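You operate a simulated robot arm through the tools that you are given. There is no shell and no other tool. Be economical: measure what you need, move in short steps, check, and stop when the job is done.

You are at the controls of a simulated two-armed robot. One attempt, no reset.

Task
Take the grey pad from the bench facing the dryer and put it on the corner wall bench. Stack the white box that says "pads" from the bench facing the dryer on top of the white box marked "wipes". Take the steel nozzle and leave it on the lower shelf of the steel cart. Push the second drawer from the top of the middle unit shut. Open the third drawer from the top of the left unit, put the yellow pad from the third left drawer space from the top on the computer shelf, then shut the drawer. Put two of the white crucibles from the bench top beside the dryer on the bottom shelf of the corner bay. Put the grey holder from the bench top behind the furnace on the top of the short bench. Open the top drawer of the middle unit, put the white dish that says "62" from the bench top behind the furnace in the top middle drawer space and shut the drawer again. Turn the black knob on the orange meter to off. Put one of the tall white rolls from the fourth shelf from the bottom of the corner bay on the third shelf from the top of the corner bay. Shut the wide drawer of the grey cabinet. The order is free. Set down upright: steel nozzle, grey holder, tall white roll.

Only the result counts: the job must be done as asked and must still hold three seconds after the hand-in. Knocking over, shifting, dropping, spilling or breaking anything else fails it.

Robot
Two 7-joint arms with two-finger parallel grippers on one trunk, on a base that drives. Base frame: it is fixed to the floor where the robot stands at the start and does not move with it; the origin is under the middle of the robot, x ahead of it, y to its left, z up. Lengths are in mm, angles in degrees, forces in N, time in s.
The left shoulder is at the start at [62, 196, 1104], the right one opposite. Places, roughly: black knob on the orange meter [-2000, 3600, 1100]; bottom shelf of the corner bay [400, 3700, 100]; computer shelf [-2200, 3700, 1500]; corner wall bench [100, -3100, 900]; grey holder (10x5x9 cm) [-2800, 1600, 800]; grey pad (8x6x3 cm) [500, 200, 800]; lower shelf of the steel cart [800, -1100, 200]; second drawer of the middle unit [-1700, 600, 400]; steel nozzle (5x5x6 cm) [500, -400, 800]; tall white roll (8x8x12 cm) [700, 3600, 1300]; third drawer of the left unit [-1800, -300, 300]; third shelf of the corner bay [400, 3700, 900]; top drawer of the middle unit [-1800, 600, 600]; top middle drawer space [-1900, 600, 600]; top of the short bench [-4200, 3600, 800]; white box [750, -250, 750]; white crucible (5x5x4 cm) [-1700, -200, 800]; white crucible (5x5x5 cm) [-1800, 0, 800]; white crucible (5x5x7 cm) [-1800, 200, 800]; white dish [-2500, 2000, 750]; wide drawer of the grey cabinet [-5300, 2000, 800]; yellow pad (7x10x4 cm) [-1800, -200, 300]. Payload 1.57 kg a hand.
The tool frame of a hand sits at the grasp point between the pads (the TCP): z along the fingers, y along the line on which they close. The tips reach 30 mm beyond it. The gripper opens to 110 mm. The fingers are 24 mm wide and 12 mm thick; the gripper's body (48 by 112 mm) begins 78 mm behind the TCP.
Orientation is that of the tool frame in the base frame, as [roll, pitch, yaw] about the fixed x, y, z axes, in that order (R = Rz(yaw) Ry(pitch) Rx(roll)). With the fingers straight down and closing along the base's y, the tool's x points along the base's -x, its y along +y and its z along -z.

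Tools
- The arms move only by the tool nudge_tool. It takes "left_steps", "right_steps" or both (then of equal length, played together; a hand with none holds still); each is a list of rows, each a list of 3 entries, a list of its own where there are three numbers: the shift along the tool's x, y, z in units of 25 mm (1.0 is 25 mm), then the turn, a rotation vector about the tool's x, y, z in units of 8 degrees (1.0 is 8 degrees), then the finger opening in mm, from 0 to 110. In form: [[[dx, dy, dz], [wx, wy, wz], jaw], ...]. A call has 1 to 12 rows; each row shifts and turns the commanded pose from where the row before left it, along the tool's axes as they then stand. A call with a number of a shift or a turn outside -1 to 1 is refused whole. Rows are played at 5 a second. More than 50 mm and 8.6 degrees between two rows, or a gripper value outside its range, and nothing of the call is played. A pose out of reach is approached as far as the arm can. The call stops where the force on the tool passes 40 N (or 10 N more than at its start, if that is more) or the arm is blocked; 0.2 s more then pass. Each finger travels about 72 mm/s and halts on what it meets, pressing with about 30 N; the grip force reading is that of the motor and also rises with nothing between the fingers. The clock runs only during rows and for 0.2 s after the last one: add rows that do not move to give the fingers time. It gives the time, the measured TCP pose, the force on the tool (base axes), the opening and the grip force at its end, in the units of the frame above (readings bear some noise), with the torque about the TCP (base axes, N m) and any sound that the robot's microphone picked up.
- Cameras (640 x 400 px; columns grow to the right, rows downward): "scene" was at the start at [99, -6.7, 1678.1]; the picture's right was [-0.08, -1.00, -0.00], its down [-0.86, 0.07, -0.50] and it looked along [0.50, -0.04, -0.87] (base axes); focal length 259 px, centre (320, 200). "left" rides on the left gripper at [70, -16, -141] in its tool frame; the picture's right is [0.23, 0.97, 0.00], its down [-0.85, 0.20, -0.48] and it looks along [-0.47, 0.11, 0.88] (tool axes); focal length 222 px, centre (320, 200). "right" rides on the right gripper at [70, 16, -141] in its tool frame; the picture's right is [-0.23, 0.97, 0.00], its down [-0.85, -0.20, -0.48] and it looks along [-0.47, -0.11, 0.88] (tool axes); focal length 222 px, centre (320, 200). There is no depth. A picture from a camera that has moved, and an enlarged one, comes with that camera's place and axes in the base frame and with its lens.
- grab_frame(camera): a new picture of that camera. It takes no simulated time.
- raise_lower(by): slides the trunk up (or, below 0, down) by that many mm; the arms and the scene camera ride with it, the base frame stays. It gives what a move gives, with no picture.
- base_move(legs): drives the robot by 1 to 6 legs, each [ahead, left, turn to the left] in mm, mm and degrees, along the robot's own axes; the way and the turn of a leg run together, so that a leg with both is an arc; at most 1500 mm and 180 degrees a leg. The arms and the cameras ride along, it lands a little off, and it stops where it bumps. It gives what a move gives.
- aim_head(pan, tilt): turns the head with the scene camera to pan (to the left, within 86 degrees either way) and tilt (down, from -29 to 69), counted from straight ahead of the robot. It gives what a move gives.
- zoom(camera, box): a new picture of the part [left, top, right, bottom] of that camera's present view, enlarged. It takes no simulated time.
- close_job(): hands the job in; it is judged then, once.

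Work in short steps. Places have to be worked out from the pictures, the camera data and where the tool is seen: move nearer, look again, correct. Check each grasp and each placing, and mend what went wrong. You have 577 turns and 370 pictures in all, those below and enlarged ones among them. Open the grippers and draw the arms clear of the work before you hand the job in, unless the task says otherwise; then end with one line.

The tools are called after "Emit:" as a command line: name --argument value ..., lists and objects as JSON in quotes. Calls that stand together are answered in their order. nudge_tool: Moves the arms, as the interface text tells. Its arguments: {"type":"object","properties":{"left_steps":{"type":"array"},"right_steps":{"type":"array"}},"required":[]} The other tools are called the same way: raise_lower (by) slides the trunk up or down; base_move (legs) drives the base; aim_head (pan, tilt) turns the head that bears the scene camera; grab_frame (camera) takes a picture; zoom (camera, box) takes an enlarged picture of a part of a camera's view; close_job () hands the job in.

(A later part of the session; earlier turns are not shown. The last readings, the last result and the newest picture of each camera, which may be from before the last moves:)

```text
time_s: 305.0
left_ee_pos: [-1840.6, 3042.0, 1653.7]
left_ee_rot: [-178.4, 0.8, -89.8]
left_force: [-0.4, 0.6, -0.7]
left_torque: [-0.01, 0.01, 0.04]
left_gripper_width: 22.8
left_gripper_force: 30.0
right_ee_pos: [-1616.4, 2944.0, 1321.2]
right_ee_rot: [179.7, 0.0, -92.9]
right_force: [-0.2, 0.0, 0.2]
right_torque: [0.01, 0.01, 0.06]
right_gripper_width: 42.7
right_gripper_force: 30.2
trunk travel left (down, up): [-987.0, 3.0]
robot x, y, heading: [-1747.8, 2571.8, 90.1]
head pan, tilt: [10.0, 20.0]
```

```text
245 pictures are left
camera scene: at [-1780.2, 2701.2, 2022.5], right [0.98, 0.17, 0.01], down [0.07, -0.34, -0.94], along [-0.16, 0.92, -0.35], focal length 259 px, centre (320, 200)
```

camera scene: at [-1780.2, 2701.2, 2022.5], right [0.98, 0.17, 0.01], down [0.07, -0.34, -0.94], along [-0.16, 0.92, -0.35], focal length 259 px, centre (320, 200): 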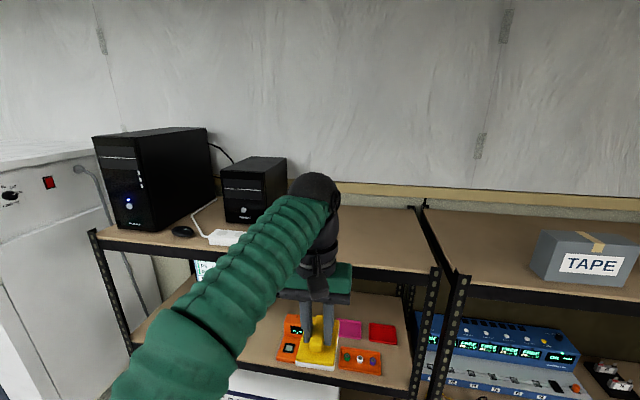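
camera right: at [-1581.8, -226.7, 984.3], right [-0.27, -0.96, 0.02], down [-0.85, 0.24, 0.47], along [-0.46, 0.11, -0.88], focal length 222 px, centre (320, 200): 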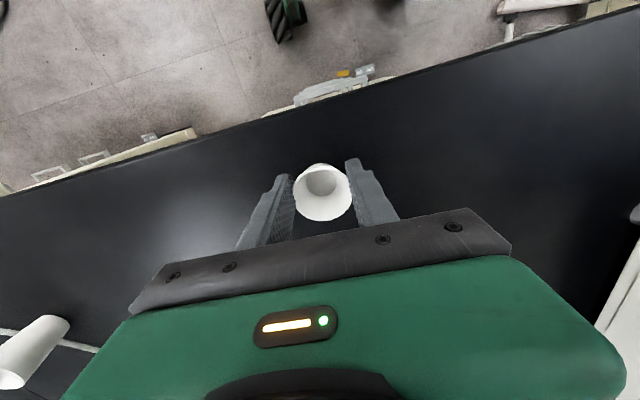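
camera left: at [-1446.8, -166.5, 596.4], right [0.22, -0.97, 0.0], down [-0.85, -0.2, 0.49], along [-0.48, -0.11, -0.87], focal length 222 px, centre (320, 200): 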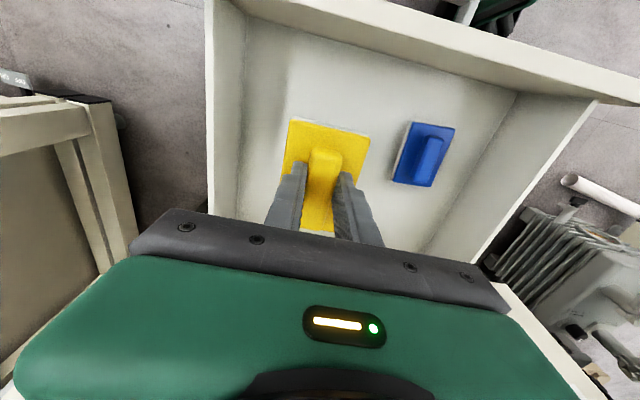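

I drive 350 ahead and check heights against the shelf edge.

Emit:
base_move --legs '[[350, -40, 0]]'

Emit:
grab_frame --camera "scene"

Emit:
grab_frame --camera "left"

```text
time_s: 307.3
left_ee_pos: [-1790.4, 3382.5, 1657.5]
left_ee_rot: [-178.8, 1.1, -89.9]
left_force: [-0.4, 0.0, 0.3]
left_torque: [0.03, -0.01, 0.01]
left_gripper_width: 22.8
left_gripper_force: 30.1
right_ee_pos: [-1565.8, 3286.0, 1323.2]
right_ee_rot: [179.3, 0.3, -93.0]
right_force: [0.2, 0.0, -0.4]
right_torque: [0.02, 0.0, 0.0]
right_gripper_width: 42.6
right_gripper_force: 30.3
trunk travel left (down, up): [-987.0, 3.0]
robot x, y, heading: [-1707.9, 2921.0, 89.9]
head pan, tilt: [10.0, 20.0]
```

```text
244 pictures are left
camera scene: at [-1726.8, 3039.5, 2023.4], right [0.99, 0.17, 0.0], down [0.06, -0.34, -0.94], along [-0.16, 0.93, -0.34], focal length 259 px, centre (320, 200)
```

scene: 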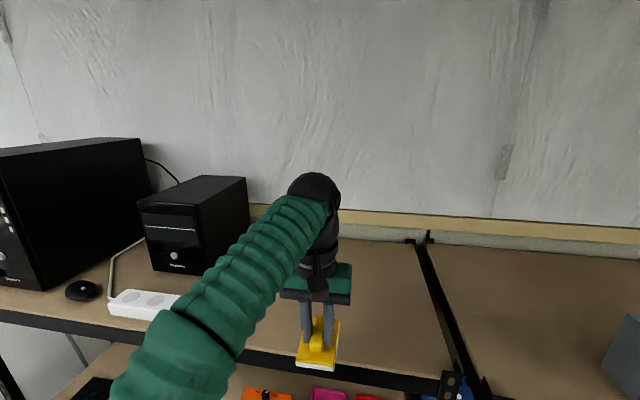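

```text
243 pictures are left
camera left: at [-1776.4, 3309.5, 1798.1], right [-0.97, -0.23, -0.03], down [-0.21, 0.85, 0.49], along [-0.09, 0.48, -0.87], focal length 222 px, centre (320, 200)
```

left: 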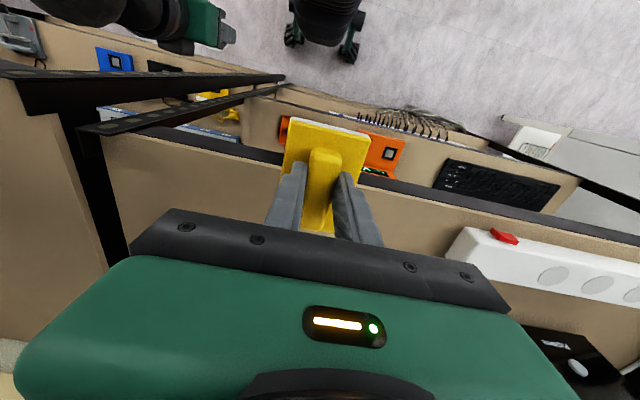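

Shelf front edge ≈ y 3406. I extend the left arm 135 mm over the shelf.

Emit:
nudge_tool --left_steps '[[[-0.9, 0, 0], [0, 0, 0], 15], [[-0.9, 0, 0], [0, 0, 0], 15], [[-0.9, 0, 0], [0, 0, 0], 15], [[-0.9, 0, 0], [0, 0, 0], 15], [[-0.9, 0, 0], [0, 0, 0], 15], [[-0.9, 0, 0], [0, 0, 0], 15], [[0, 0, 0.8], [0, 0, 0], 15], [[0, 0, 0], [0, 0, 0], 15]]'

Emit:
grab_frame --camera "scene"

Emit:
grab_frame --camera "left"

```text
time_s: 309.1
left_ee_pos: [-1789.5, 3437.7, 1633.3]
left_ee_rot: [-178.8, 1.0, -90.0]
left_force: [0.3, 0.1, -1.2]
left_torque: [0.02, -0.02, 0.0]
left_gripper_width: 23.1
left_gripper_force: 30.8
left hand out of reach, approached as far as the arm can: row 3, 4, 5, 6
right_ee_pos: [-1564.6, 3288.6, 1323.0]
right_ee_rot: [179.3, 0.2, -93.0]
right_force: [0.1, 0.4, -0.2]
right_torque: [-0.03, 0.0, -0.01]
right_gripper_width: 42.6
right_gripper_force: 29.7
trunk travel left (down, up): [-987.0, 3.0]
robot x, y, heading: [-1706.7, 2917.8, 89.8]
head pan, tilt: [10.0, 20.0]
```

```text
242 pictures are left
camera scene: at [-1725.3, 3045.0, 2023.1], right [0.99, 0.17, 0.0], down [0.06, -0.34, -0.94], along [-0.16, 0.93, -0.34], focal length 259 px, centre (320, 200)
```

scene: 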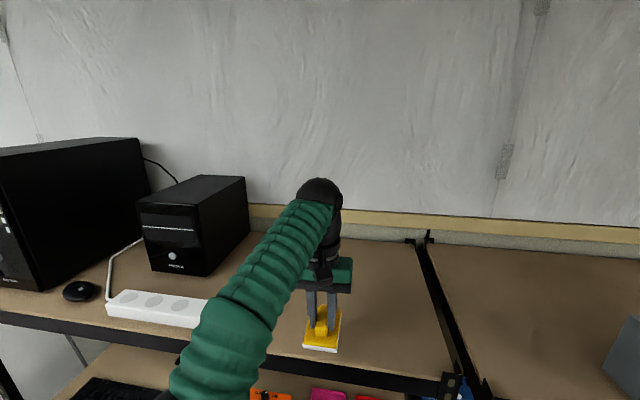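

```text
241 pictures are left
camera left: at [-1776.0, 3366.7, 1775.2], right [-0.97, -0.23, -0.02], down [-0.21, 0.85, 0.49], along [-0.09, 0.48, -0.87], focal length 222 px, centre (320, 200)
```

left: 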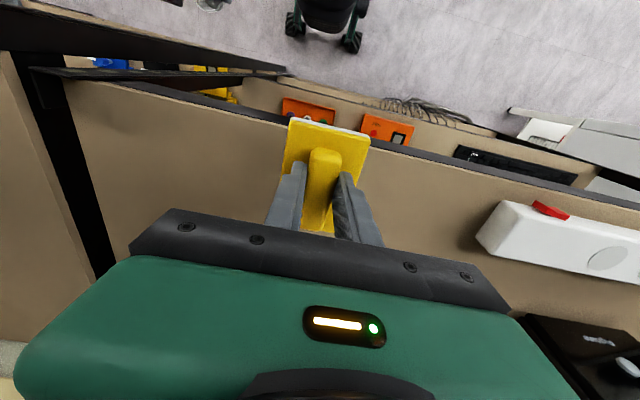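

I need about 95 mm more depth: retract the right hand further, then drive 95 ahead.

Emit:
nudge_tool --right_steps '[[[1, -1, 0], [0, 0, 0], 20], [[1, -1, 0], [0, 0, 0], 20], [[1, -1, 0], [0, 0, 0], 20], [[1, -1, 0], [0, 0, 0], 20], [[0, 0, 0], [0, 0, 0], 20]]'

Emit:
base_move --legs '[[95, 0, 0]]'

Emit:
grab_frame --camera "left"

```text
time_s: 310.3
left_ee_pos: [-1788.2, 3440.5, 1633.8]
left_ee_rot: [-178.8, 1.0, -90.0]
left_force: [1.0, 0.1, -0.5]
left_torque: [0.0, -0.04, 0.01]
left_gripper_width: 23.0
left_gripper_force: 30.2
right_ee_pos: [-1465.5, 3208.8, 1330.6]
right_ee_rot: [179.3, 0.0, -93.0]
right_force: [0.6, 0.2, -0.3]
right_torque: [0.02, 0.03, 0.0]
right_gripper_width: 42.8
right_gripper_force: 29.6
right hand out of reach, approached as far as the arm can: row 3, 4
trunk travel left (down, up): [-987.0, 3.0]
robot x, y, heading: [-1708.7, 2916.8, 89.8]
head pan, tilt: [10.0, 20.0]
```

```text
time_s: 311.4
left_ee_pos: [-1787.6, 3510.9, 1642.5]
left_ee_rot: [-178.8, 1.9, -90.1]
left_force: [-0.7, -2.4, 0.1]
left_torque: [0.09, 0.0, 0.01]
left_gripper_width: 23.0
left_gripper_force: 30.0
right_ee_pos: [-1464.5, 3285.4, 1334.9]
right_ee_rot: [179.3, 0.9, -93.1]
right_force: [0.0, -1.0, 0.4]
right_torque: [0.08, -0.02, -0.02]
right_gripper_width: 42.6
right_gripper_force: 30.0
trunk travel left (down, up): [-987.0, 3.0]
robot x, y, heading: [-1709.3, 3018.4, 89.9]
head pan, tilt: [10.0, 20.0]
```

```text
240 pictures are left
camera left: at [-1775.1, 3437.2, 1782.6], right [-0.97, -0.23, -0.03], down [-0.21, 0.84, 0.5], along [-0.09, 0.5, -0.86], focal length 222 px, centre (320, 200)
```

left: 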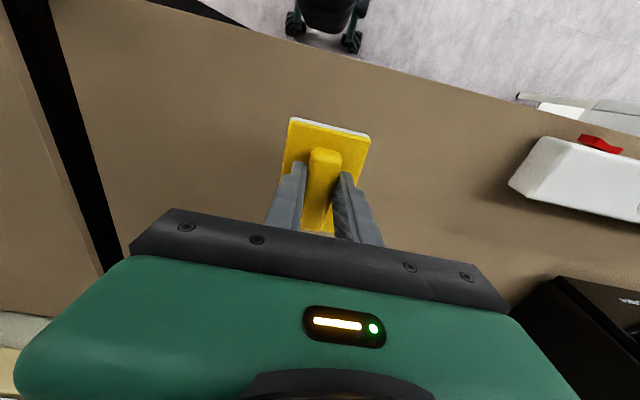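

Over the shelf. I lower in steps to contact.

Emit:
nudge_tool --left_steps '[[[0, 0, 0.6], [0, 0, 0], 15], [[0, 0, 0.6], [0, 0, 0], 15], [[0, 0, 0.3], [0, 0, 0], 15], [[0, 0, 0.15], [0, 0, 0], 15], [[0, 0, 0.15], [0, 0, 0], 15], [[0, 0, 0.15], [0, 0, 0], 15], [[0, 0, 0.15], [0, 0, 0], 15], [[0, 0, 0.15], [0, 0, 0], 15], [[0, 0, 0.15], [0, 0, 0], 15], [[0, 0, 0.15], [0, 0, 0], 15]]'

Emit:
grab_frame --camera "scene"

```text
time_s: 313.1
left_ee_pos: [-1787.3, 3533.6, 1588.1]
left_ee_rot: [-178.8, 2.0, -90.0]
left_force: [-0.4, -2.6, 16.6]
left_torque: [-0.82, 0.59, 0.07]
left_gripper_width: 23.2
left_gripper_force: 30.2
right_ee_pos: [-1463.7, 3300.4, 1330.6]
right_ee_rot: [179.3, 0.3, -93.2]
right_force: [-0.7, -0.7, -0.2]
right_torque: [-0.01, 0.02, -0.02]
right_gripper_width: 42.7
right_gripper_force: 29.5
trunk travel left (down, up): [-987.0, 3.0]
robot x, y, heading: [-1713.0, 3021.0, 89.8]
head pan, tilt: [10.0, 20.0]
stopped in row 8 (left hand): the force on the tool passed its limit at 47 N (the readings are from after the stop); the commanded pose is now the measured one
```

```text
239 pictures are left
camera scene: at [-1722.9, 3137.4, 2023.3], right [0.99, 0.17, 0.0], down [0.06, -0.34, -0.94], along [-0.16, 0.93, -0.34], focal length 259 px, centre (320, 200)
```

scene: 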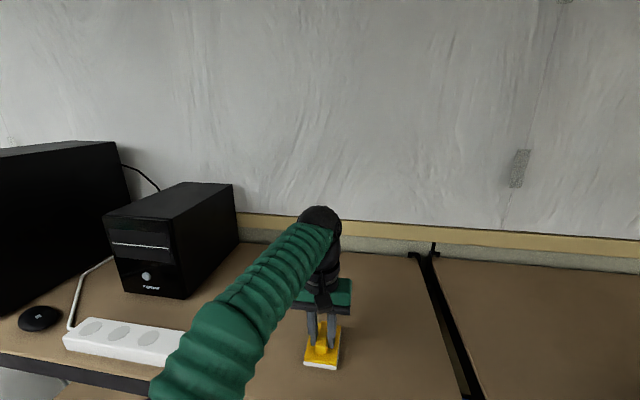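

Contact at TCP 1588. I release and lift away.

Emit:
nudge_tool --left_steps '[[[0, 0, 0], [0, 0, 0], 30], [[0, 0, 0], [0, 0, 0], 50], [[0, 0, 0], [0, 0, 0], 50], [[0, 0, -0.8], [0, 0, 0], 50], [[0, 0, -1], [0, 0, 0], 50], [[0, 0, -1], [0, 0, 0], 50]]'

Emit:
grab_frame --camera "left"

```text
time_s: 314.5
left_ee_pos: [-1789.3, 3531.2, 1656.3]
left_ee_rot: [-178.7, 1.9, -90.0]
left_force: [0.0, 0.0, -0.6]
left_torque: [0.0, 0.01, -0.01]
left_gripper_width: 50.2
left_gripper_force: 0.1
right_ee_pos: [-1464.3, 3301.8, 1331.1]
right_ee_rot: [179.2, 0.2, -93.1]
right_force: [0.8, -0.9, 0.3]
right_torque: [-0.02, -0.03, -0.01]
right_gripper_width: 42.6
right_gripper_force: 30.0
trunk travel left (down, up): [-987.0, 3.0]
robot x, y, heading: [-1707.5, 3013.7, 90.1]
head pan, tilt: [10.0, 20.0]
```

```text
238 pictures are left
camera left: at [-1775.0, 3457.9, 1796.5], right [-0.97, -0.23, -0.03], down [-0.21, 0.84, 0.5], along [-0.09, 0.49, -0.87], focal length 222 px, centre (320, 200)
```

left: 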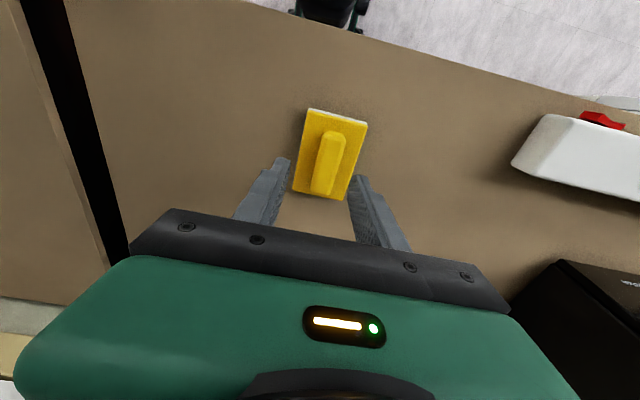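

Yellow pad placed. I back off and look at the orange meter below.

Emit:
base_move --legs '[[-450, 0, 0]]'

Emit:
raise_lower --by -250

Emit:
base_move --legs '[[0, 300, 0]]'

Emit:
aim_head --pan 0 --tilt 30

Emit:
grab_frame --camera "scene"

```text
time_s: 317.2
left_ee_pos: [-1792.8, 3088.7, 1653.5]
left_ee_rot: [-178.7, 1.5, -90.1]
left_force: [-0.7, 0.0, -0.5]
left_torque: [-0.02, -0.01, 0.02]
left_gripper_width: 49.9
left_gripper_force: 0.0
right_ee_pos: [-1466.5, 2857.3, 1329.3]
right_ee_rot: [179.2, 0.0, -93.2]
right_force: [-0.7, -1.1, -0.2]
right_torque: [-0.02, -0.01, 0.0]
right_gripper_width: 42.7
right_gripper_force: 30.3
trunk travel left (down, up): [-987.0, 3.0]
robot x, y, heading: [-1708.7, 2569.3, 90.1]
head pan, tilt: [10.0, 20.0]
```

```text
time_s: 319.8
left_ee_pos: [-1790.1, 3081.6, 1407.9]
left_ee_rot: [-178.9, 1.9, -90.1]
left_force: [0.6, 0.1, -0.3]
left_torque: [-0.03, -0.04, -0.01]
left_gripper_width: 50.4
left_gripper_force: 0.1
right_ee_pos: [-1465.6, 2851.9, 1080.9]
right_ee_rot: [179.2, 0.2, -93.1]
right_force: [0.2, 0.6, 0.7]
right_torque: [0.0, 0.03, 0.0]
right_gripper_width: 42.6
right_gripper_force: 29.4
trunk travel left (down, up): [-737.0, 253.0]
robot x, y, heading: [-1710.4, 2568.1, 89.8]
head pan, tilt: [10.0, 20.0]
```

```text
time_s: 321.9
left_ee_pos: [-2079.4, 3086.8, 1413.8]
left_ee_rot: [-178.8, 2.2, -90.5]
left_force: [0.9, -0.7, 1.3]
left_torque: [-0.01, 0.06, 0.0]
left_gripper_width: 50.0
left_gripper_force: 0.1
right_ee_pos: [-1755.9, 2853.2, 1083.2]
right_ee_rot: [179.3, 0.5, -93.7]
right_force: [-0.3, -1.3, -0.3]
right_torque: [0.07, 0.03, 0.0]
right_gripper_width: 42.5
right_gripper_force: 30.0
trunk travel left (down, up): [-737.0, 253.0]
robot x, y, heading: [-2003.6, 2578.1, 89.4]
head pan, tilt: [10.0, 20.0]
```

```text
time_s: 322.6
left_ee_pos: [-2091.6, 3089.2, 1413.5]
left_ee_rot: [-178.1, 2.3, -90.5]
left_force: [0.6, -0.4, 0.2]
left_torque: [0.04, 0.02, 0.0]
left_gripper_width: 50.2
left_gripper_force: 0.0
right_ee_pos: [-1763.0, 2855.6, 1085.4]
right_ee_rot: [180.0, 0.7, -93.6]
right_force: [0.4, -0.2, -1.5]
right_torque: [0.02, -0.05, -0.01]
right_gripper_width: 42.5
right_gripper_force: 29.9
trunk travel left (down, up): [-737.0, 253.0]
robot x, y, heading: [-2000.6, 2577.9, 89.5]
head pan, tilt: [0.0, 30.0]
```

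```text
237 pictures are left
camera scene: at [-1966.3, 2696.0, 1758.1], right [1.0, -0.01, -0.02], down [-0.02, -0.5, -0.87], along [0.0, 0.87, -0.5], focal length 259 px, centre (320, 200)
```

scene: 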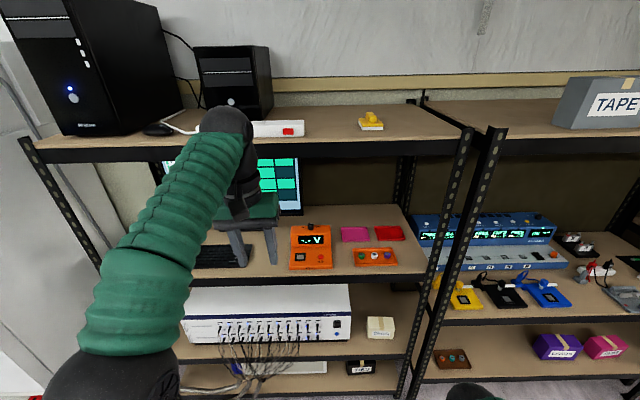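

Emit:
zoom --camera "scene" --box '[270, 205, 420, 285]'

```text
4.27 times, centred on (345, 245) of scene
camera zoom: at [-1966.3, 2696.0, 1758.1], right [1.0, -0.01, -0.02], down [-0.02, -0.5, -0.87], along [0.0, 0.87, -0.5], focal length 1105 px, centre (213, 8)
```

zoom: 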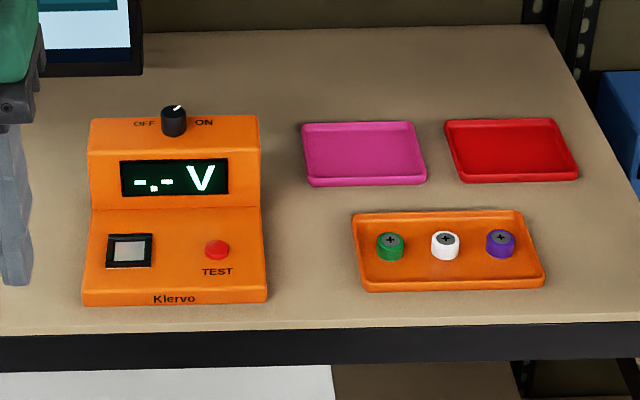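

The knob sits on top of the orange meter, pointer toward ON; OFF is on its left. I lower the trunk and left hand, then approach between the shelves.

Emit:
raise_lower --by -90

Emit:
nudge_tool --left_steps '[[[0, 0, 1], [0, 0, 0], 40], [[0, 0, 1], [0, 0, 0], 40], [[0, 0, 1], [0, 0, 0], 40], [[0, 0, 1], [0, 0, 0], 40], [[0, 0, 1], [0, 0, 0], 40], [[0, 0, 0.6], [0, 0, 0], 40]]'

Emit:
base_move --legs '[[330, -70, 0.5]]'

Emit:
grab_frame --camera "scene"

Emit:
grab_frame --camera "left"

```text
time_s: 323.8
left_ee_pos: [-2105.0, 3094.3, 1321.9]
left_ee_rot: [-177.6, 2.0, -90.5]
left_force: [1.3, -0.2, 0.1]
left_torque: [0.0, 0.01, 0.0]
left_gripper_width: 50.0
left_gripper_force: 0.0
right_ee_pos: [-1774.3, 2856.6, 997.2]
right_ee_rot: [-179.5, 0.5, -93.6]
right_force: [-0.1, -0.7, 0.2]
right_torque: [0.04, 0.01, 0.01]
right_gripper_width: 42.8
right_gripper_force: 30.0
trunk travel left (down, up): [-647.0, 343.0]
robot x, y, heading: [-1999.1, 2580.2, 89.4]
head pan, tilt: [0.0, 30.0]
```

```text
time_s: 325.2
left_ee_pos: [-2097.7, 3099.3, 1179.8]
left_ee_rot: [-177.7, 1.9, -90.6]
left_force: [-0.2, -0.6, -1.3]
left_torque: [-0.01, 0.01, 0.07]
left_gripper_width: 39.9
left_gripper_force: 0.1
right_ee_pos: [-1772.9, 2858.8, 996.5]
right_ee_rot: [-179.5, 0.5, -93.6]
right_force: [-0.3, 0.3, -0.8]
right_torque: [-0.02, 0.0, 0.01]
right_gripper_width: 42.4
right_gripper_force: 29.9
trunk travel left (down, up): [-647.0, 343.0]
robot x, y, heading: [-2002.3, 2578.0, 89.1]
head pan, tilt: [0.0, 30.0]
```

```text
time_s: 327.5
left_ee_pos: [-2034.7, 3433.0, 1179.0]
left_ee_rot: [-177.4, 2.0, -90.2]
left_force: [-1.4, -0.4, 1.0]
left_torque: [0.02, -0.04, -0.01]
left_gripper_width: 40.0
left_gripper_force: 0.1
right_ee_pos: [-1710.8, 3195.0, 996.5]
right_ee_rot: [-179.3, 0.5, -93.2]
right_force: [0.8, -0.3, -0.6]
right_torque: [-0.02, 0.02, -0.02]
right_gripper_width: 42.4
right_gripper_force: 29.8
trunk travel left (down, up): [-647.0, 343.0]
robot x, y, heading: [-1933.7, 2912.4, 89.6]
head pan, tilt: [0.0, 30.0]
```

```text
235 pictures are left
camera scene: at [-1936.9, 3035.0, 1667.2], right [1.0, -0.01, 0.0], down [0.0, -0.5, -0.87], along [0.01, 0.87, -0.5], focal length 259 px, centre (320, 200)
```

scene: 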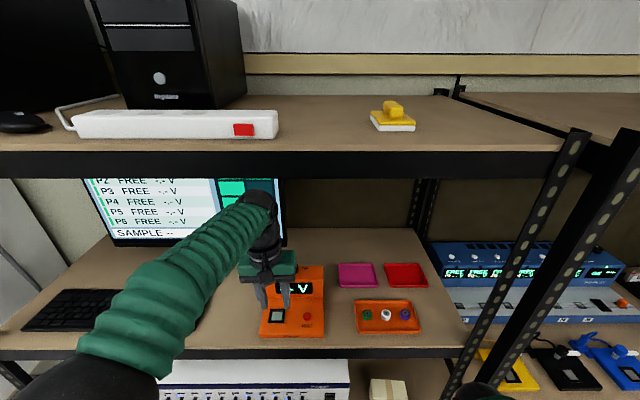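

```text
234 pictures are left
camera left: at [-2025.1, 3359.0, 1318.5], right [-0.97, -0.22, -0.05], down [-0.22, 0.84, 0.5], along [-0.07, 0.5, -0.87], focal length 222 px, centre (320, 200)
```

left: 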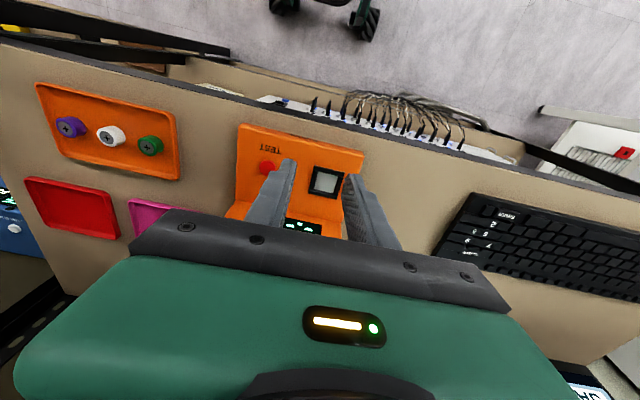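

Meter centre x≈-2005, front y≈3445; the knob should be near y 3600. I raise 15, correct x, and drive 100 ahead to look.

Emit:
nudge_tool --left_steps '[[[0, -0.6, -0.3], [-0.3, 0.0, 0], 40], [[0, -0.6, -0.3], [0, 0, 0], 40]]'

Emit:
base_move --legs '[[100, 0, 0]]'

Emit:
grab_frame --camera "scene"

Emit:
grab_frame --camera "left"

```text
time_s: 328.1
left_ee_pos: [-2003.9, 3434.2, 1194.7]
left_ee_rot: [-180.0, 2.0, -90.0]
left_force: [0.0, 0.7, 0.2]
left_torque: [0.0, 0.0, -0.03]
left_gripper_width: 40.2
left_gripper_force: 0.1
right_ee_pos: [-1707.5, 3194.7, 995.7]
right_ee_rot: [-179.5, 0.5, -93.0]
right_force: [-0.3, 0.3, -0.6]
right_torque: [0.0, -0.02, -0.01]
right_gripper_width: 42.3
right_gripper_force: 30.6
trunk travel left (down, up): [-647.0, 343.0]
robot x, y, heading: [-1930.8, 2915.7, 89.6]
head pan, tilt: [0.0, 30.0]
```

```text
time_s: 329.2
left_ee_pos: [-2000.1, 3531.8, 1194.9]
left_ee_rot: [179.9, 2.0, -90.0]
left_force: [-0.1, 0.4, -0.2]
left_torque: [-0.01, 0.01, 0.03]
left_gripper_width: 39.9
left_gripper_force: 0.0
right_ee_pos: [-1706.1, 3293.8, 996.2]
right_ee_rot: [-179.4, 0.5, -93.2]
right_force: [-0.3, 0.2, -1.1]
right_torque: [-0.02, 0.02, 0.0]
right_gripper_width: 42.3
right_gripper_force: 29.9
trunk travel left (down, up): [-647.0, 343.0]
robot x, y, heading: [-1932.4, 3017.5, 89.7]
head pan, tilt: [0.0, 30.0]
```

```text
233 pictures are left
camera scene: at [-1930.4, 3133.1, 1667.2], right [1.0, -0.01, 0.0], down [0.0, -0.5, -0.87], along [0.01, 0.87, -0.5], focal length 259 px, centre (320, 200)
```

scene: 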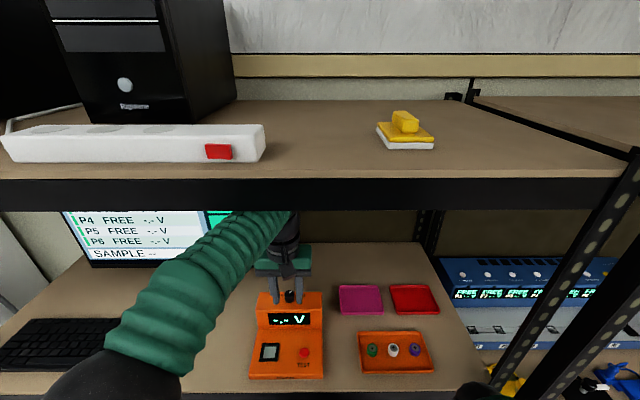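

```text
232 pictures are left
camera left: at [-1984.3, 3457.4, 1334.3], right [-0.97, -0.23, -0.01], down [-0.2, 0.84, 0.51], along [-0.11, 0.5, -0.86], focal length 222 px, centre (320, 200)
```

left: 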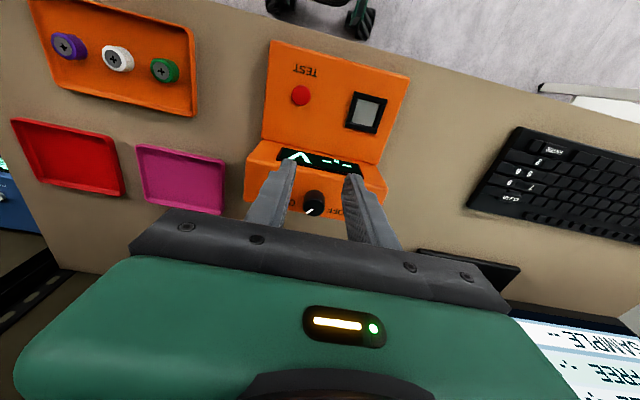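

Emit:
zoom --camera "left" --box '[270, 170, 370, 232]'

```text
6.40 times, centred on (320, 201) of left
camera zoom: at [-1984.3, 3457.4, 1334.3], right [-0.97, -0.23, -0.01], down [-0.2, 0.84, 0.51], along [-0.11, 0.5, -0.86], focal length 1422 px, centre (320, 194)
```

zoom: 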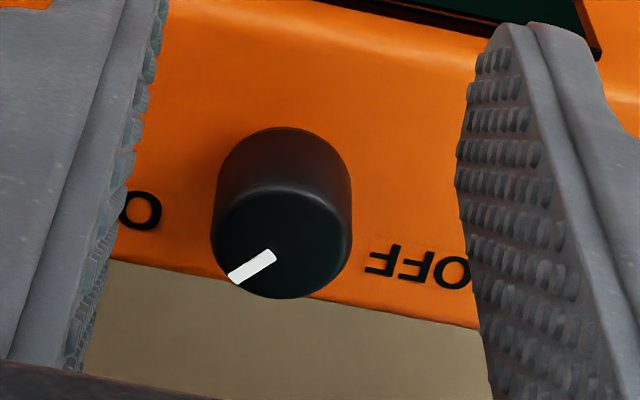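

Knob top at about (-2006, 3583, 1136), 23 mm wide, pointer ~49° (ON). I move over it, pre-rotate 40° clockwise, and look.

Emit:
nudge_tool --left_steps '[[[-0.68, 0.08, 0], [0, 0, 0], 40], [[-0.68, 0.08, 0], [0, 0, 0], 40], [[-0.68, 0.08, 0], [0, 0, 0], 40], [[0, 0, 0], [0, 0, 1], 40], [[0, 0, 0], [0, 0, 1], 40], [[0, 0, 0], [0, 0, 1], 40], [[0, 0, 0], [0, 0, 1], 40], [[0, 0, 0], [0, 0, 1], 40]]'

Emit:
grab_frame --camera "left"

Emit:
zoom --camera "scene" --box '[230, 210, 370, 310]'

```text
time_s: 331.0
left_ee_pos: [-2004.2, 3585.2, 1197.4]
left_ee_rot: [178.7, 1.5, -130.3]
left_force: [-0.5, -0.5, -0.6]
left_torque: [0.0, -0.01, 0.02]
left_gripper_width: 40.2
left_gripper_force: 0.0
right_ee_pos: [-1705.3, 3293.5, 995.9]
right_ee_rot: [-179.6, 0.5, -93.2]
right_force: [0.7, 0.0, 0.4]
right_torque: [0.0, -0.01, -0.02]
right_gripper_width: 42.6
right_gripper_force: 30.3
trunk travel left (down, up): [-647.0, 343.0]
robot x, y, heading: [-1927.4, 3013.4, 89.3]
head pan, tilt: [0.0, 30.0]
```

```text
230 pictures are left
camera left: at [-2038.3, 3516.5, 1336.3], right [-0.89, 0.46, 0.02], down [0.4, 0.76, 0.51], along [0.22, 0.46, -0.86], focal length 222 px, centre (320, 200)
```

left: 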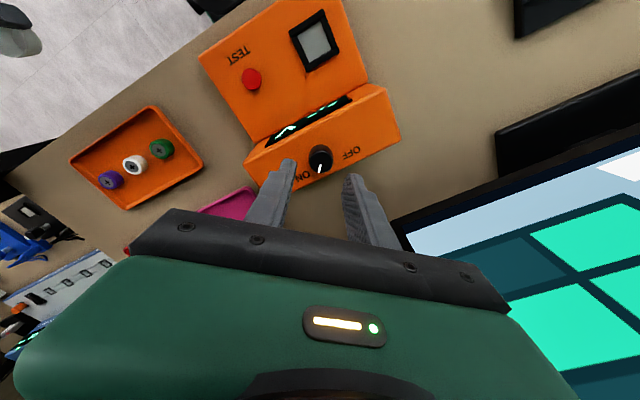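

```text
4.00 times, centred on (300, 260) of scene
camera zoom: at [-1929.4, 3136.1, 1666.9], right [1.0, -0.01, 0.0], down [0.0, -0.5, -0.87], along [0.01, 0.87, -0.5], focal length 1036 px, centre (400, -40)
```

zoom: 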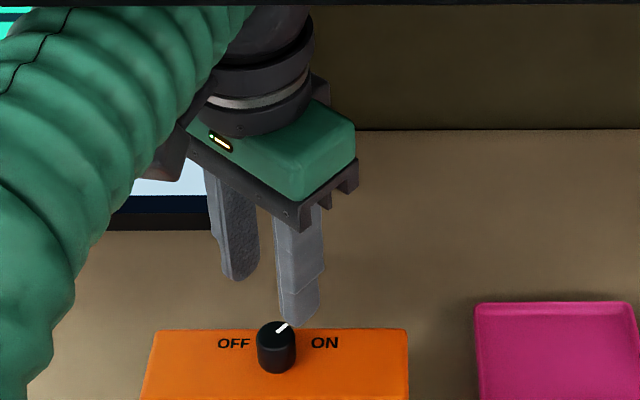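

Aligned with the knob. I descend and close on it.

Emit:
nudge_tool --left_steps '[[[0, 0, 0.9], [0, 0, 0], 40], [[0, 0, 0.6], [0, 0, 0], 40], [[0, 0, 0.3], [0, 0, 0], 40], [[0, 0, 0], [0, 0, 0], 30], [[0, 0, 0], [0, 0, 0], 15], [[0, 0, 0], [0, 0, 0], 10], [[0, 0, 0], [0, 0, 0], 10]]'

Emit:
grab_frame --camera "left"

Emit:
zoom --camera "scene" --box '[230, 210, 370, 310]'

```text
time_s: 332.6
left_ee_pos: [-2006.7, 3587.3, 1151.6]
left_ee_rot: [178.7, 1.6, -130.1]
left_force: [-5.3, 8.6, 3.5]
left_torque: [0.38, 0.09, -0.01]
left_gripper_width: 25.1
left_gripper_force: 36.1
right_ee_pos: [-1707.1, 3294.6, 995.2]
right_ee_rot: [-179.5, 0.4, -93.3]
right_force: [-1.2, 0.0, -0.2]
right_torque: [0.04, 0.0, 0.01]
right_gripper_width: 42.4
right_gripper_force: 30.1
trunk travel left (down, up): [-647.0, 343.0]
robot x, y, heading: [-1929.9, 3010.8, 89.7]
head pan, tilt: [0.0, 30.0]
```

```text
228 pictures are left
camera left: at [-2039.4, 3518.6, 1291.1], right [-0.89, 0.45, 0.02], down [0.4, 0.77, 0.51], along [0.22, 0.46, -0.86], focal length 222 px, centre (320, 200)
```

left: 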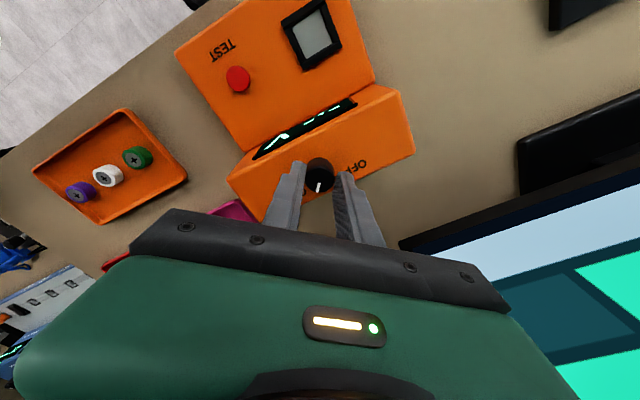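

```text
4.00 times, centred on (300, 260) of scene
camera zoom: at [-1931.8, 3138.3, 1666.8], right [1.0, -0.01, 0.0], down [0.0, -0.5, -0.86], along [0.01, 0.86, -0.5], focal length 1036 px, centre (400, -40)
```

zoom: 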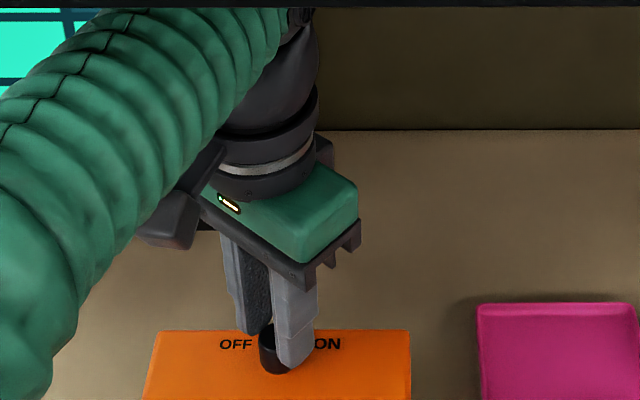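

Knob gripped. I rotate it 80° counter-clockwise.

Emit:
nudge_tool --left_steps '[[[0, 0, 0], [0, 0, -1], 10], [[0, 0, 0], [0, 0, -1], 10], [[0, 0, 0], [0, 0, -1], 10], [[0, 0, 0], [0, 0, -1], 10], [[0, 0, 0], [0, 0, -1], 10], [[0, 0, 0], [0, 0, -1], 10], [[0, 0, 0], [0, 0, -1], 10], [[0, 0, 0], [0, 0, -1], 10], [[0, 0, 0], [0, 0, -1], 10], [[0, 0, 0], [0, 0, -1], 10]]'

Emit:
grab_frame --camera "left"

Emit:
zoom --camera "scene" --box '[230, 210, 370, 310]'

```text
time_s: 334.8
left_ee_pos: [-2005.2, 3586.7, 1150.6]
left_ee_rot: [-178.9, 1.5, -50.0]
left_force: [-1.3, 10.3, 9.6]
left_torque: [0.77, 0.61, -0.12]
left_gripper_width: 24.9
left_gripper_force: 36.3
right_ee_pos: [-1704.8, 3295.1, 996.2]
right_ee_rot: [-179.6, 0.4, -93.1]
right_force: [0.4, -0.4, 0.4]
right_torque: [0.0, -0.01, 0.02]
right_gripper_width: 42.3
right_gripper_force: 29.7
trunk travel left (down, up): [-647.0, 343.0]
robot x, y, heading: [-1934.3, 3014.8, 89.6]
head pan, tilt: [0.0, 30.0]
```

```text
226 pictures are left
camera left: at [-1947.7, 3539.4, 1291.4], right [-0.6, -0.8, -0.03], down [-0.7, 0.51, 0.5], along [-0.38, 0.32, -0.87], focal length 222 px, centre (320, 200)
```

left: 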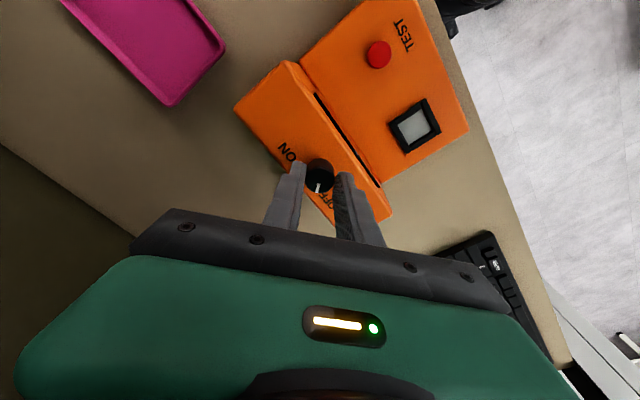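

```text
4.00 times, centred on (300, 260) of scene
camera zoom: at [-1929.2, 3137.8, 1666.9], right [1.0, -0.01, 0.0], down [0.0, -0.5, -0.86], along [0.01, 0.86, -0.5], focal length 1036 px, centre (400, -40)
```

zoom: 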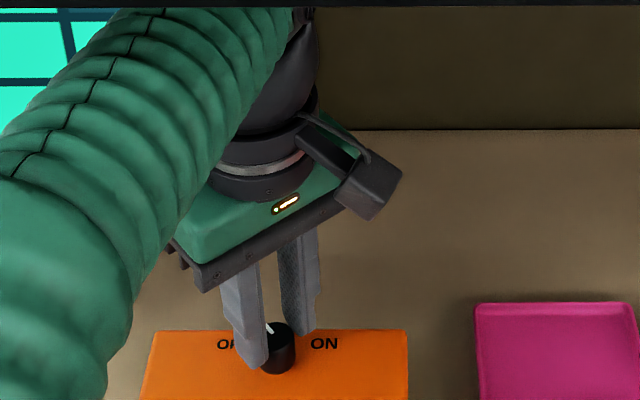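

Emit:
zoom --camera "scene" --box '[230, 270, 370, 380]'

```text
3.64 times, centred on (300, 325) of scene
camera zoom: at [-1929.2, 3137.8, 1666.9], right [1.0, -0.01, 0.0], down [0.0, -0.5, -0.86], along [0.01, 0.86, -0.5], focal length 942 px, centre (393, -254)
```

zoom: 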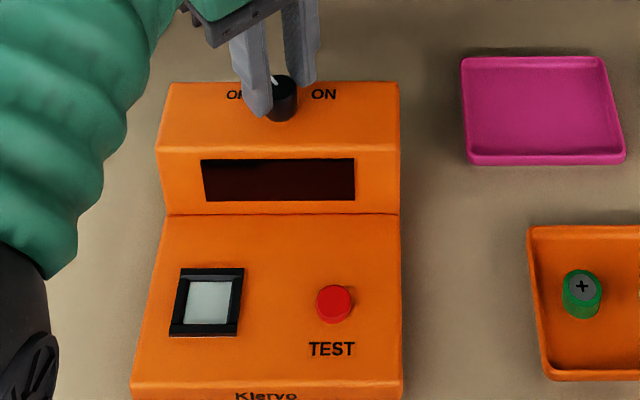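

The display is dark: the meter is off. A tiny extra turn, then I release and lift off.

Emit:
nudge_tool --left_steps '[[[0, 0, 0], [0, 0, -0.4], 10], [[0, 0, 0], [0, 0, 0], 40], [[0, 0, 0], [0, 0, 0], 50], [[0, 0, -0.6], [0, 0, 0], 50], [[0, 0, -0.8], [0, 0, 0], 50], [[0, 0, -0.6], [0, 0, 0], 50], [[0, 0, 0], [0, 0, 1], 50], [[0, 0, 0], [0, 0, 1], 50], [[0, 0, 0], [0, 0, 1], 50], [[0, 0, 0], [0, 0, 1], 50], [[0, 0, 0], [0, 0, 1], 50]]'

Emit:
base_move --legs '[[-500, 0, 0]]'

Emit:
zoom --camera "scene" --box '[250, 180, 410, 280]'

```text
time_s: 337.2
left_ee_pos: [-2005.2, 3583.2, 1201.1]
left_ee_rot: [-179.9, 2.1, -87.0]
left_force: [0.2, 0.0, 0.0]
left_torque: [0.01, 0.0, -0.01]
left_gripper_width: 50.4
left_gripper_force: 0.1
right_ee_pos: [-1704.6, 3293.4, 995.6]
right_ee_rot: [-179.7, 0.4, -93.3]
right_force: [0.3, -0.3, 0.3]
right_torque: [0.02, -0.02, 0.03]
right_gripper_width: 42.5
right_gripper_force: 30.3
trunk travel left (down, up): [-647.0, 343.0]
robot x, y, heading: [-1933.5, 3013.1, 89.7]
head pan, tilt: [0.0, 30.0]
```

```text
time_s: 340.2
left_ee_pos: [-2009.0, 3075.8, 1200.2]
left_ee_rot: [-179.9, 2.0, -86.9]
left_force: [-0.8, 0.1, 0.7]
left_torque: [0.0, -0.02, 0.03]
left_gripper_width: 50.0
left_gripper_force: 0.0
right_ee_pos: [-1708.0, 2785.8, 995.3]
right_ee_rot: [-179.6, 0.4, -93.2]
right_force: [0.3, 0.6, -1.3]
right_torque: [0.0, -0.03, 0.01]
right_gripper_width: 42.4
right_gripper_force: 29.9
trunk travel left (down, up): [-647.0, 343.0]
robot x, y, heading: [-1934.3, 2506.1, 89.5]
head pan, tilt: [0.0, 30.0]
```

```text
4.00 times, centred on (330, 230) of scene
camera zoom: at [-1932.8, 2629.8, 1666.8], right [1.0, -0.01, 0.0], down [0.0, -0.5, -0.86], along [0.01, 0.86, -0.5], focal length 1036 px, centre (280, 80)
```

zoom: 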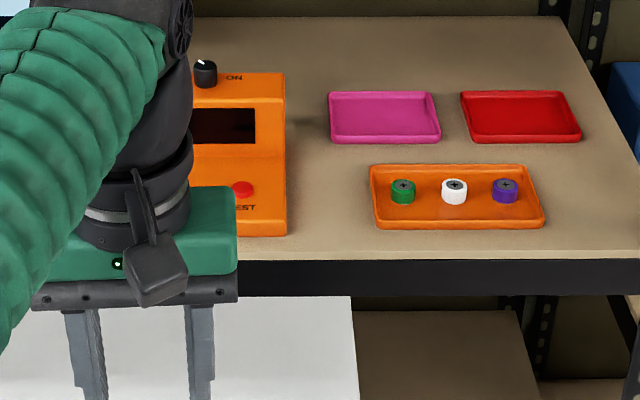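

Meter is off. Next the corner bay. I retract the left hand and tilt it 45° forward for taking the roll, then drive right.

Emit:
nudge_tool --left_steps '[[[1, 0, 0], [0, 0, -0.4], 50], [[1, 0, 0], [0, 0, 0], 60], [[1, 0, 0], [0, 0, 0], 80], [[1, 0, 0], [0, 0, 0], 100], [[1, 0, 0], [0, 0, 0], 105], [[1, 0, 0], [0, 0, 0], 105], [[0, 0, 0], [0, -1, 0], 105], [[0, 0, 0], [0, -1, 0], 105], [[0, 0, 0], [0, -1, 0], 105], [[0, 0, 0], [0, -1, 0], 105], [[0, 0, 0], [0, -1, 0], 105], [[0, 0, 0], [0, -0.8, 0], 105]]'

Emit:
base_move --legs '[[0, -1000, 0], [100, -1030, 0.5]]'

Emit:
raise_lower --by 150

Emit:
aim_head --pan -12 --tilt 25

Emit:
grab_frame --camera "scene"

```text
time_s: 342.8
left_ee_pos: [-1993.8, 2924.5, 1195.4]
left_ee_rot: [-179.5, 48.7, -83.4]
left_force: [-1.7, 0.2, -0.3]
left_torque: [-0.01, 0.0, -0.04]
left_gripper_width: 105.0
left_gripper_force: 0.0
right_ee_pos: [-1708.0, 2784.8, 996.1]
right_ee_rot: [-179.5, 0.5, -93.3]
right_force: [-0.2, -0.2, -0.4]
right_torque: [-0.01, 0.03, 0.01]
right_gripper_width: 42.4
right_gripper_force: 29.8
trunk travel left (down, up): [-647.0, 343.0]
robot x, y, heading: [-1934.5, 2503.0, 89.6]
head pan, tilt: [0.0, 30.0]
```

```text
time_s: 352.9
left_ee_pos: [43.3, 2974.2, 1196.5]
left_ee_rot: [-179.4, 48.3, -84.8]
left_force: [-0.6, 0.9, -0.6]
left_torque: [0.02, -0.01, -0.04]
left_gripper_width: 105.2
left_gripper_force: 0.0
right_ee_pos: [325.8, 2828.0, 996.8]
right_ee_rot: [-179.4, 0.5, -94.7]
right_force: [-0.1, -0.6, -1.2]
right_torque: [0.02, 0.02, 0.02]
right_gripper_width: 41.9
right_gripper_force: 30.1
trunk travel left (down, up): [-647.0, 343.0]
robot x, y, heading: [93.1, 2551.1, 88.2]
head pan, tilt: [0.0, 30.0]
```

```text
time_s: 354.6
left_ee_pos: [45.9, 2975.0, 1346.2]
left_ee_rot: [-179.7, 48.4, -85.0]
left_force: [0.1, -0.4, 0.6]
left_torque: [0.01, 0.02, 0.02]
left_gripper_width: 104.8
left_gripper_force: 0.0
right_ee_pos: [327.2, 2826.7, 1145.8]
right_ee_rot: [-179.7, 0.5, -94.7]
right_force: [-0.3, -0.3, 0.4]
right_torque: [0.01, 0.02, 0.01]
right_gripper_width: 41.9
right_gripper_force: 30.2
trunk travel left (down, up): [-797.0, 193.0]
robot x, y, heading: [89.3, 2554.6, 88.2]
head pan, tilt: [0.0, 30.0]
```

```text
time_s: 355.4
left_ee_pos: [46.0, 2975.0, 1345.3]
left_ee_rot: [-179.7, 48.5, -85.0]
left_force: [-0.6, -1.0, 0.6]
left_torque: [0.02, -0.01, 0.02]
left_gripper_width: 105.0
left_gripper_force: 0.0
right_ee_pos: [327.5, 2827.3, 1145.4]
right_ee_rot: [-179.5, 0.5, -94.6]
right_force: [-0.1, -0.5, -0.6]
right_torque: [-0.01, -0.02, 0.01]
right_gripper_width: 42.0
right_gripper_force: 30.5
trunk travel left (down, up): [-797.0, 193.0]
robot x, y, heading: [96.5, 2552.5, 88.1]
head pan, tilt: [-12.0, 25.0]
```

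```text
222 pictures are left
camera scene: at [118.1, 2673.8, 1825.0], right [0.97, -0.24, 0.0], down [-0.1, -0.41, -0.91], along [0.22, 0.88, -0.42], focal length 259 px, centre (320, 200)
```

scene: 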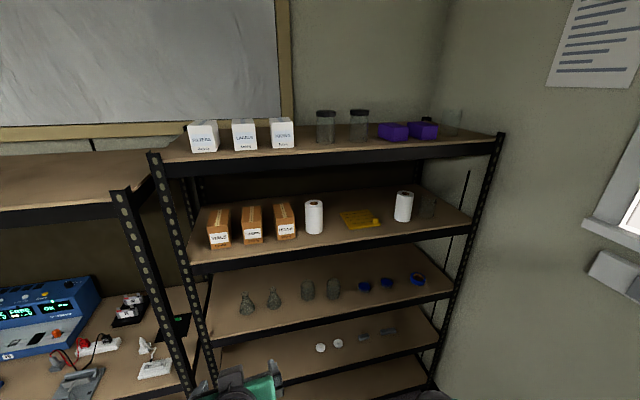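

Roll R1 stands at about (314, 3600), base z≈1258. I shift the left hand 125 right, then drive 480 ahead and 140 right.

Emit:
nudge_tool --left_steps '[[[0, -1, 0], [0, 0, 0], 108], [[0, -1, 0], [0, 0, 0], 108], [[0, -1, 0], [0, 0, 0], 108], [[0, -1, 0], [0, 0, 0], 108], [[0, -1, 0], [0, 0, 0], 108]]'

Emit:
base_move --legs '[[0, 0, 1.8], [440, -140, 0]]'

Emit:
grab_frame --camera "left"

Emit:
grab_frame --camera "scene"

```text
time_s: 356.6
left_ee_pos: [172.3, 2987.0, 1348.4]
left_ee_rot: [-179.7, 48.3, -85.0]
left_force: [0.0, -0.6, -0.6]
left_torque: [0.0, 0.01, 0.01]
left_gripper_width: 108.0
left_gripper_force: 0.0
right_ee_pos: [328.9, 2828.0, 1144.9]
right_ee_rot: [-179.7, 0.3, -94.8]
right_force: [0.2, -0.3, 0.3]
right_torque: [-0.02, -0.03, 0.01]
right_gripper_width: 42.0
right_gripper_force: 29.8
trunk travel left (down, up): [-797.0, 193.0]
robot x, y, heading: [96.3, 2556.7, 88.3]
head pan, tilt: [-12.0, 25.0]
```

```text
time_s: 359.8
left_ee_pos: [246.4, 3426.0, 1351.5]
left_ee_rot: [-176.8, 48.4, -80.5]
left_force: [-2.1, -0.6, 1.6]
left_torque: [-0.06, -0.1, -0.09]
left_gripper_width: 107.9
left_gripper_force: 0.0
right_ee_pos: [415.5, 3275.1, 1153.8]
right_ee_rot: [-177.8, 0.9, -92.2]
right_force: [-1.4, 0.5, -0.2]
right_torque: [0.01, -0.07, 0.0]
right_gripper_width: 41.8
right_gripper_force: 29.7
trunk travel left (down, up): [-797.0, 193.0]
robot x, y, heading: [229.8, 2997.8, 90.0]
head pan, tilt: [-12.0, 25.0]
```

```text
221 pictures are left
camera left: at [278.5, 3278.1, 1394.1], right [-0.94, -0.27, -0.21], down [-0.26, 0.18, 0.95], along [-0.22, 0.95, -0.24], focal length 222 px, centre (320, 200)
```

left: 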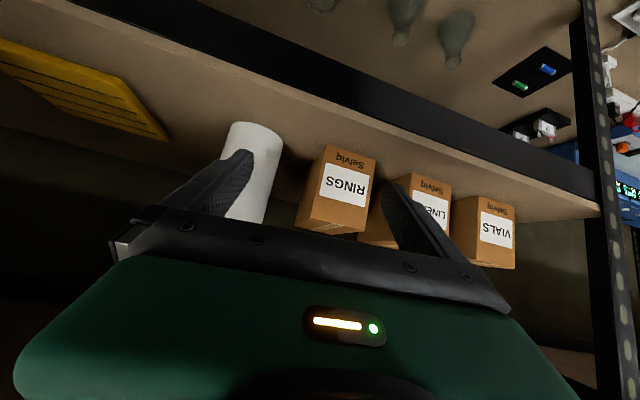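

```text
220 pictures are left
camera scene: at [188.4, 3112.1, 1825.1], right [0.98, -0.2, 0.03], down [-0.06, -0.41, -0.91], along [0.2, 0.89, -0.41], focal length 259 px, centre (320, 200)
```

scene: 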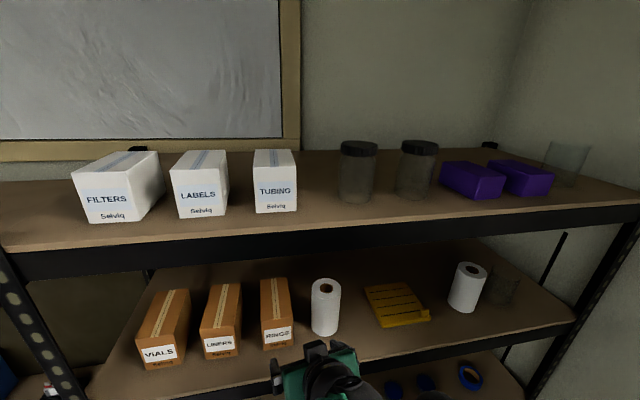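

The robot is still swaying from the move; I let it settle and read again.

Emit:
nudge_tool --left_steps '[[[0, 0, 0], [0, 0, 0], 108], [[0, 0, 0], [0, 0, 0], 108], [[0, 0, 0], [0, 0, 0], 108], [[0, 0, 0], [0, 0, 0], 108], [[0, 0, 0], [0, 0, 0], 108]]'

Emit:
grab_frame --camera "left"

```text
time_s: 360.9
left_ee_pos: [311.8, 3432.5, 1345.5]
left_ee_rot: [179.0, 48.5, -83.8]
left_force: [1.6, 0.9, -1.4]
left_torque: [0.05, 0.03, 0.06]
left_gripper_width: 107.8
left_gripper_force: 0.1
right_ee_pos: [471.0, 3278.9, 1141.9]
right_ee_rot: [179.6, 0.4, -92.6]
right_force: [-0.2, 1.2, 0.1]
right_torque: [0.0, 0.03, -0.03]
right_gripper_width: 41.9
right_gripper_force: 29.6
trunk travel left (down, up): [-797.0, 193.0]
robot x, y, heading: [234.7, 2998.9, 90.0]
head pan, tilt: [-12.0, 25.0]
```

```text
219 pictures are left
camera left: at [346.8, 3283.3, 1388.5], right [-0.95, -0.27, -0.16], down [-0.21, 0.18, 0.96], along [-0.23, 0.95, -0.23], focal length 222 px, centre (320, 200)
```

left: 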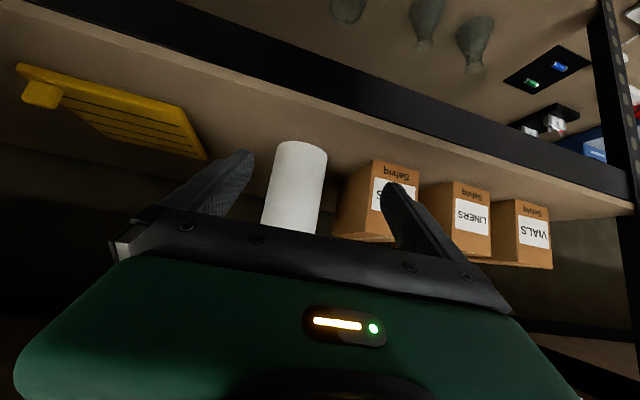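

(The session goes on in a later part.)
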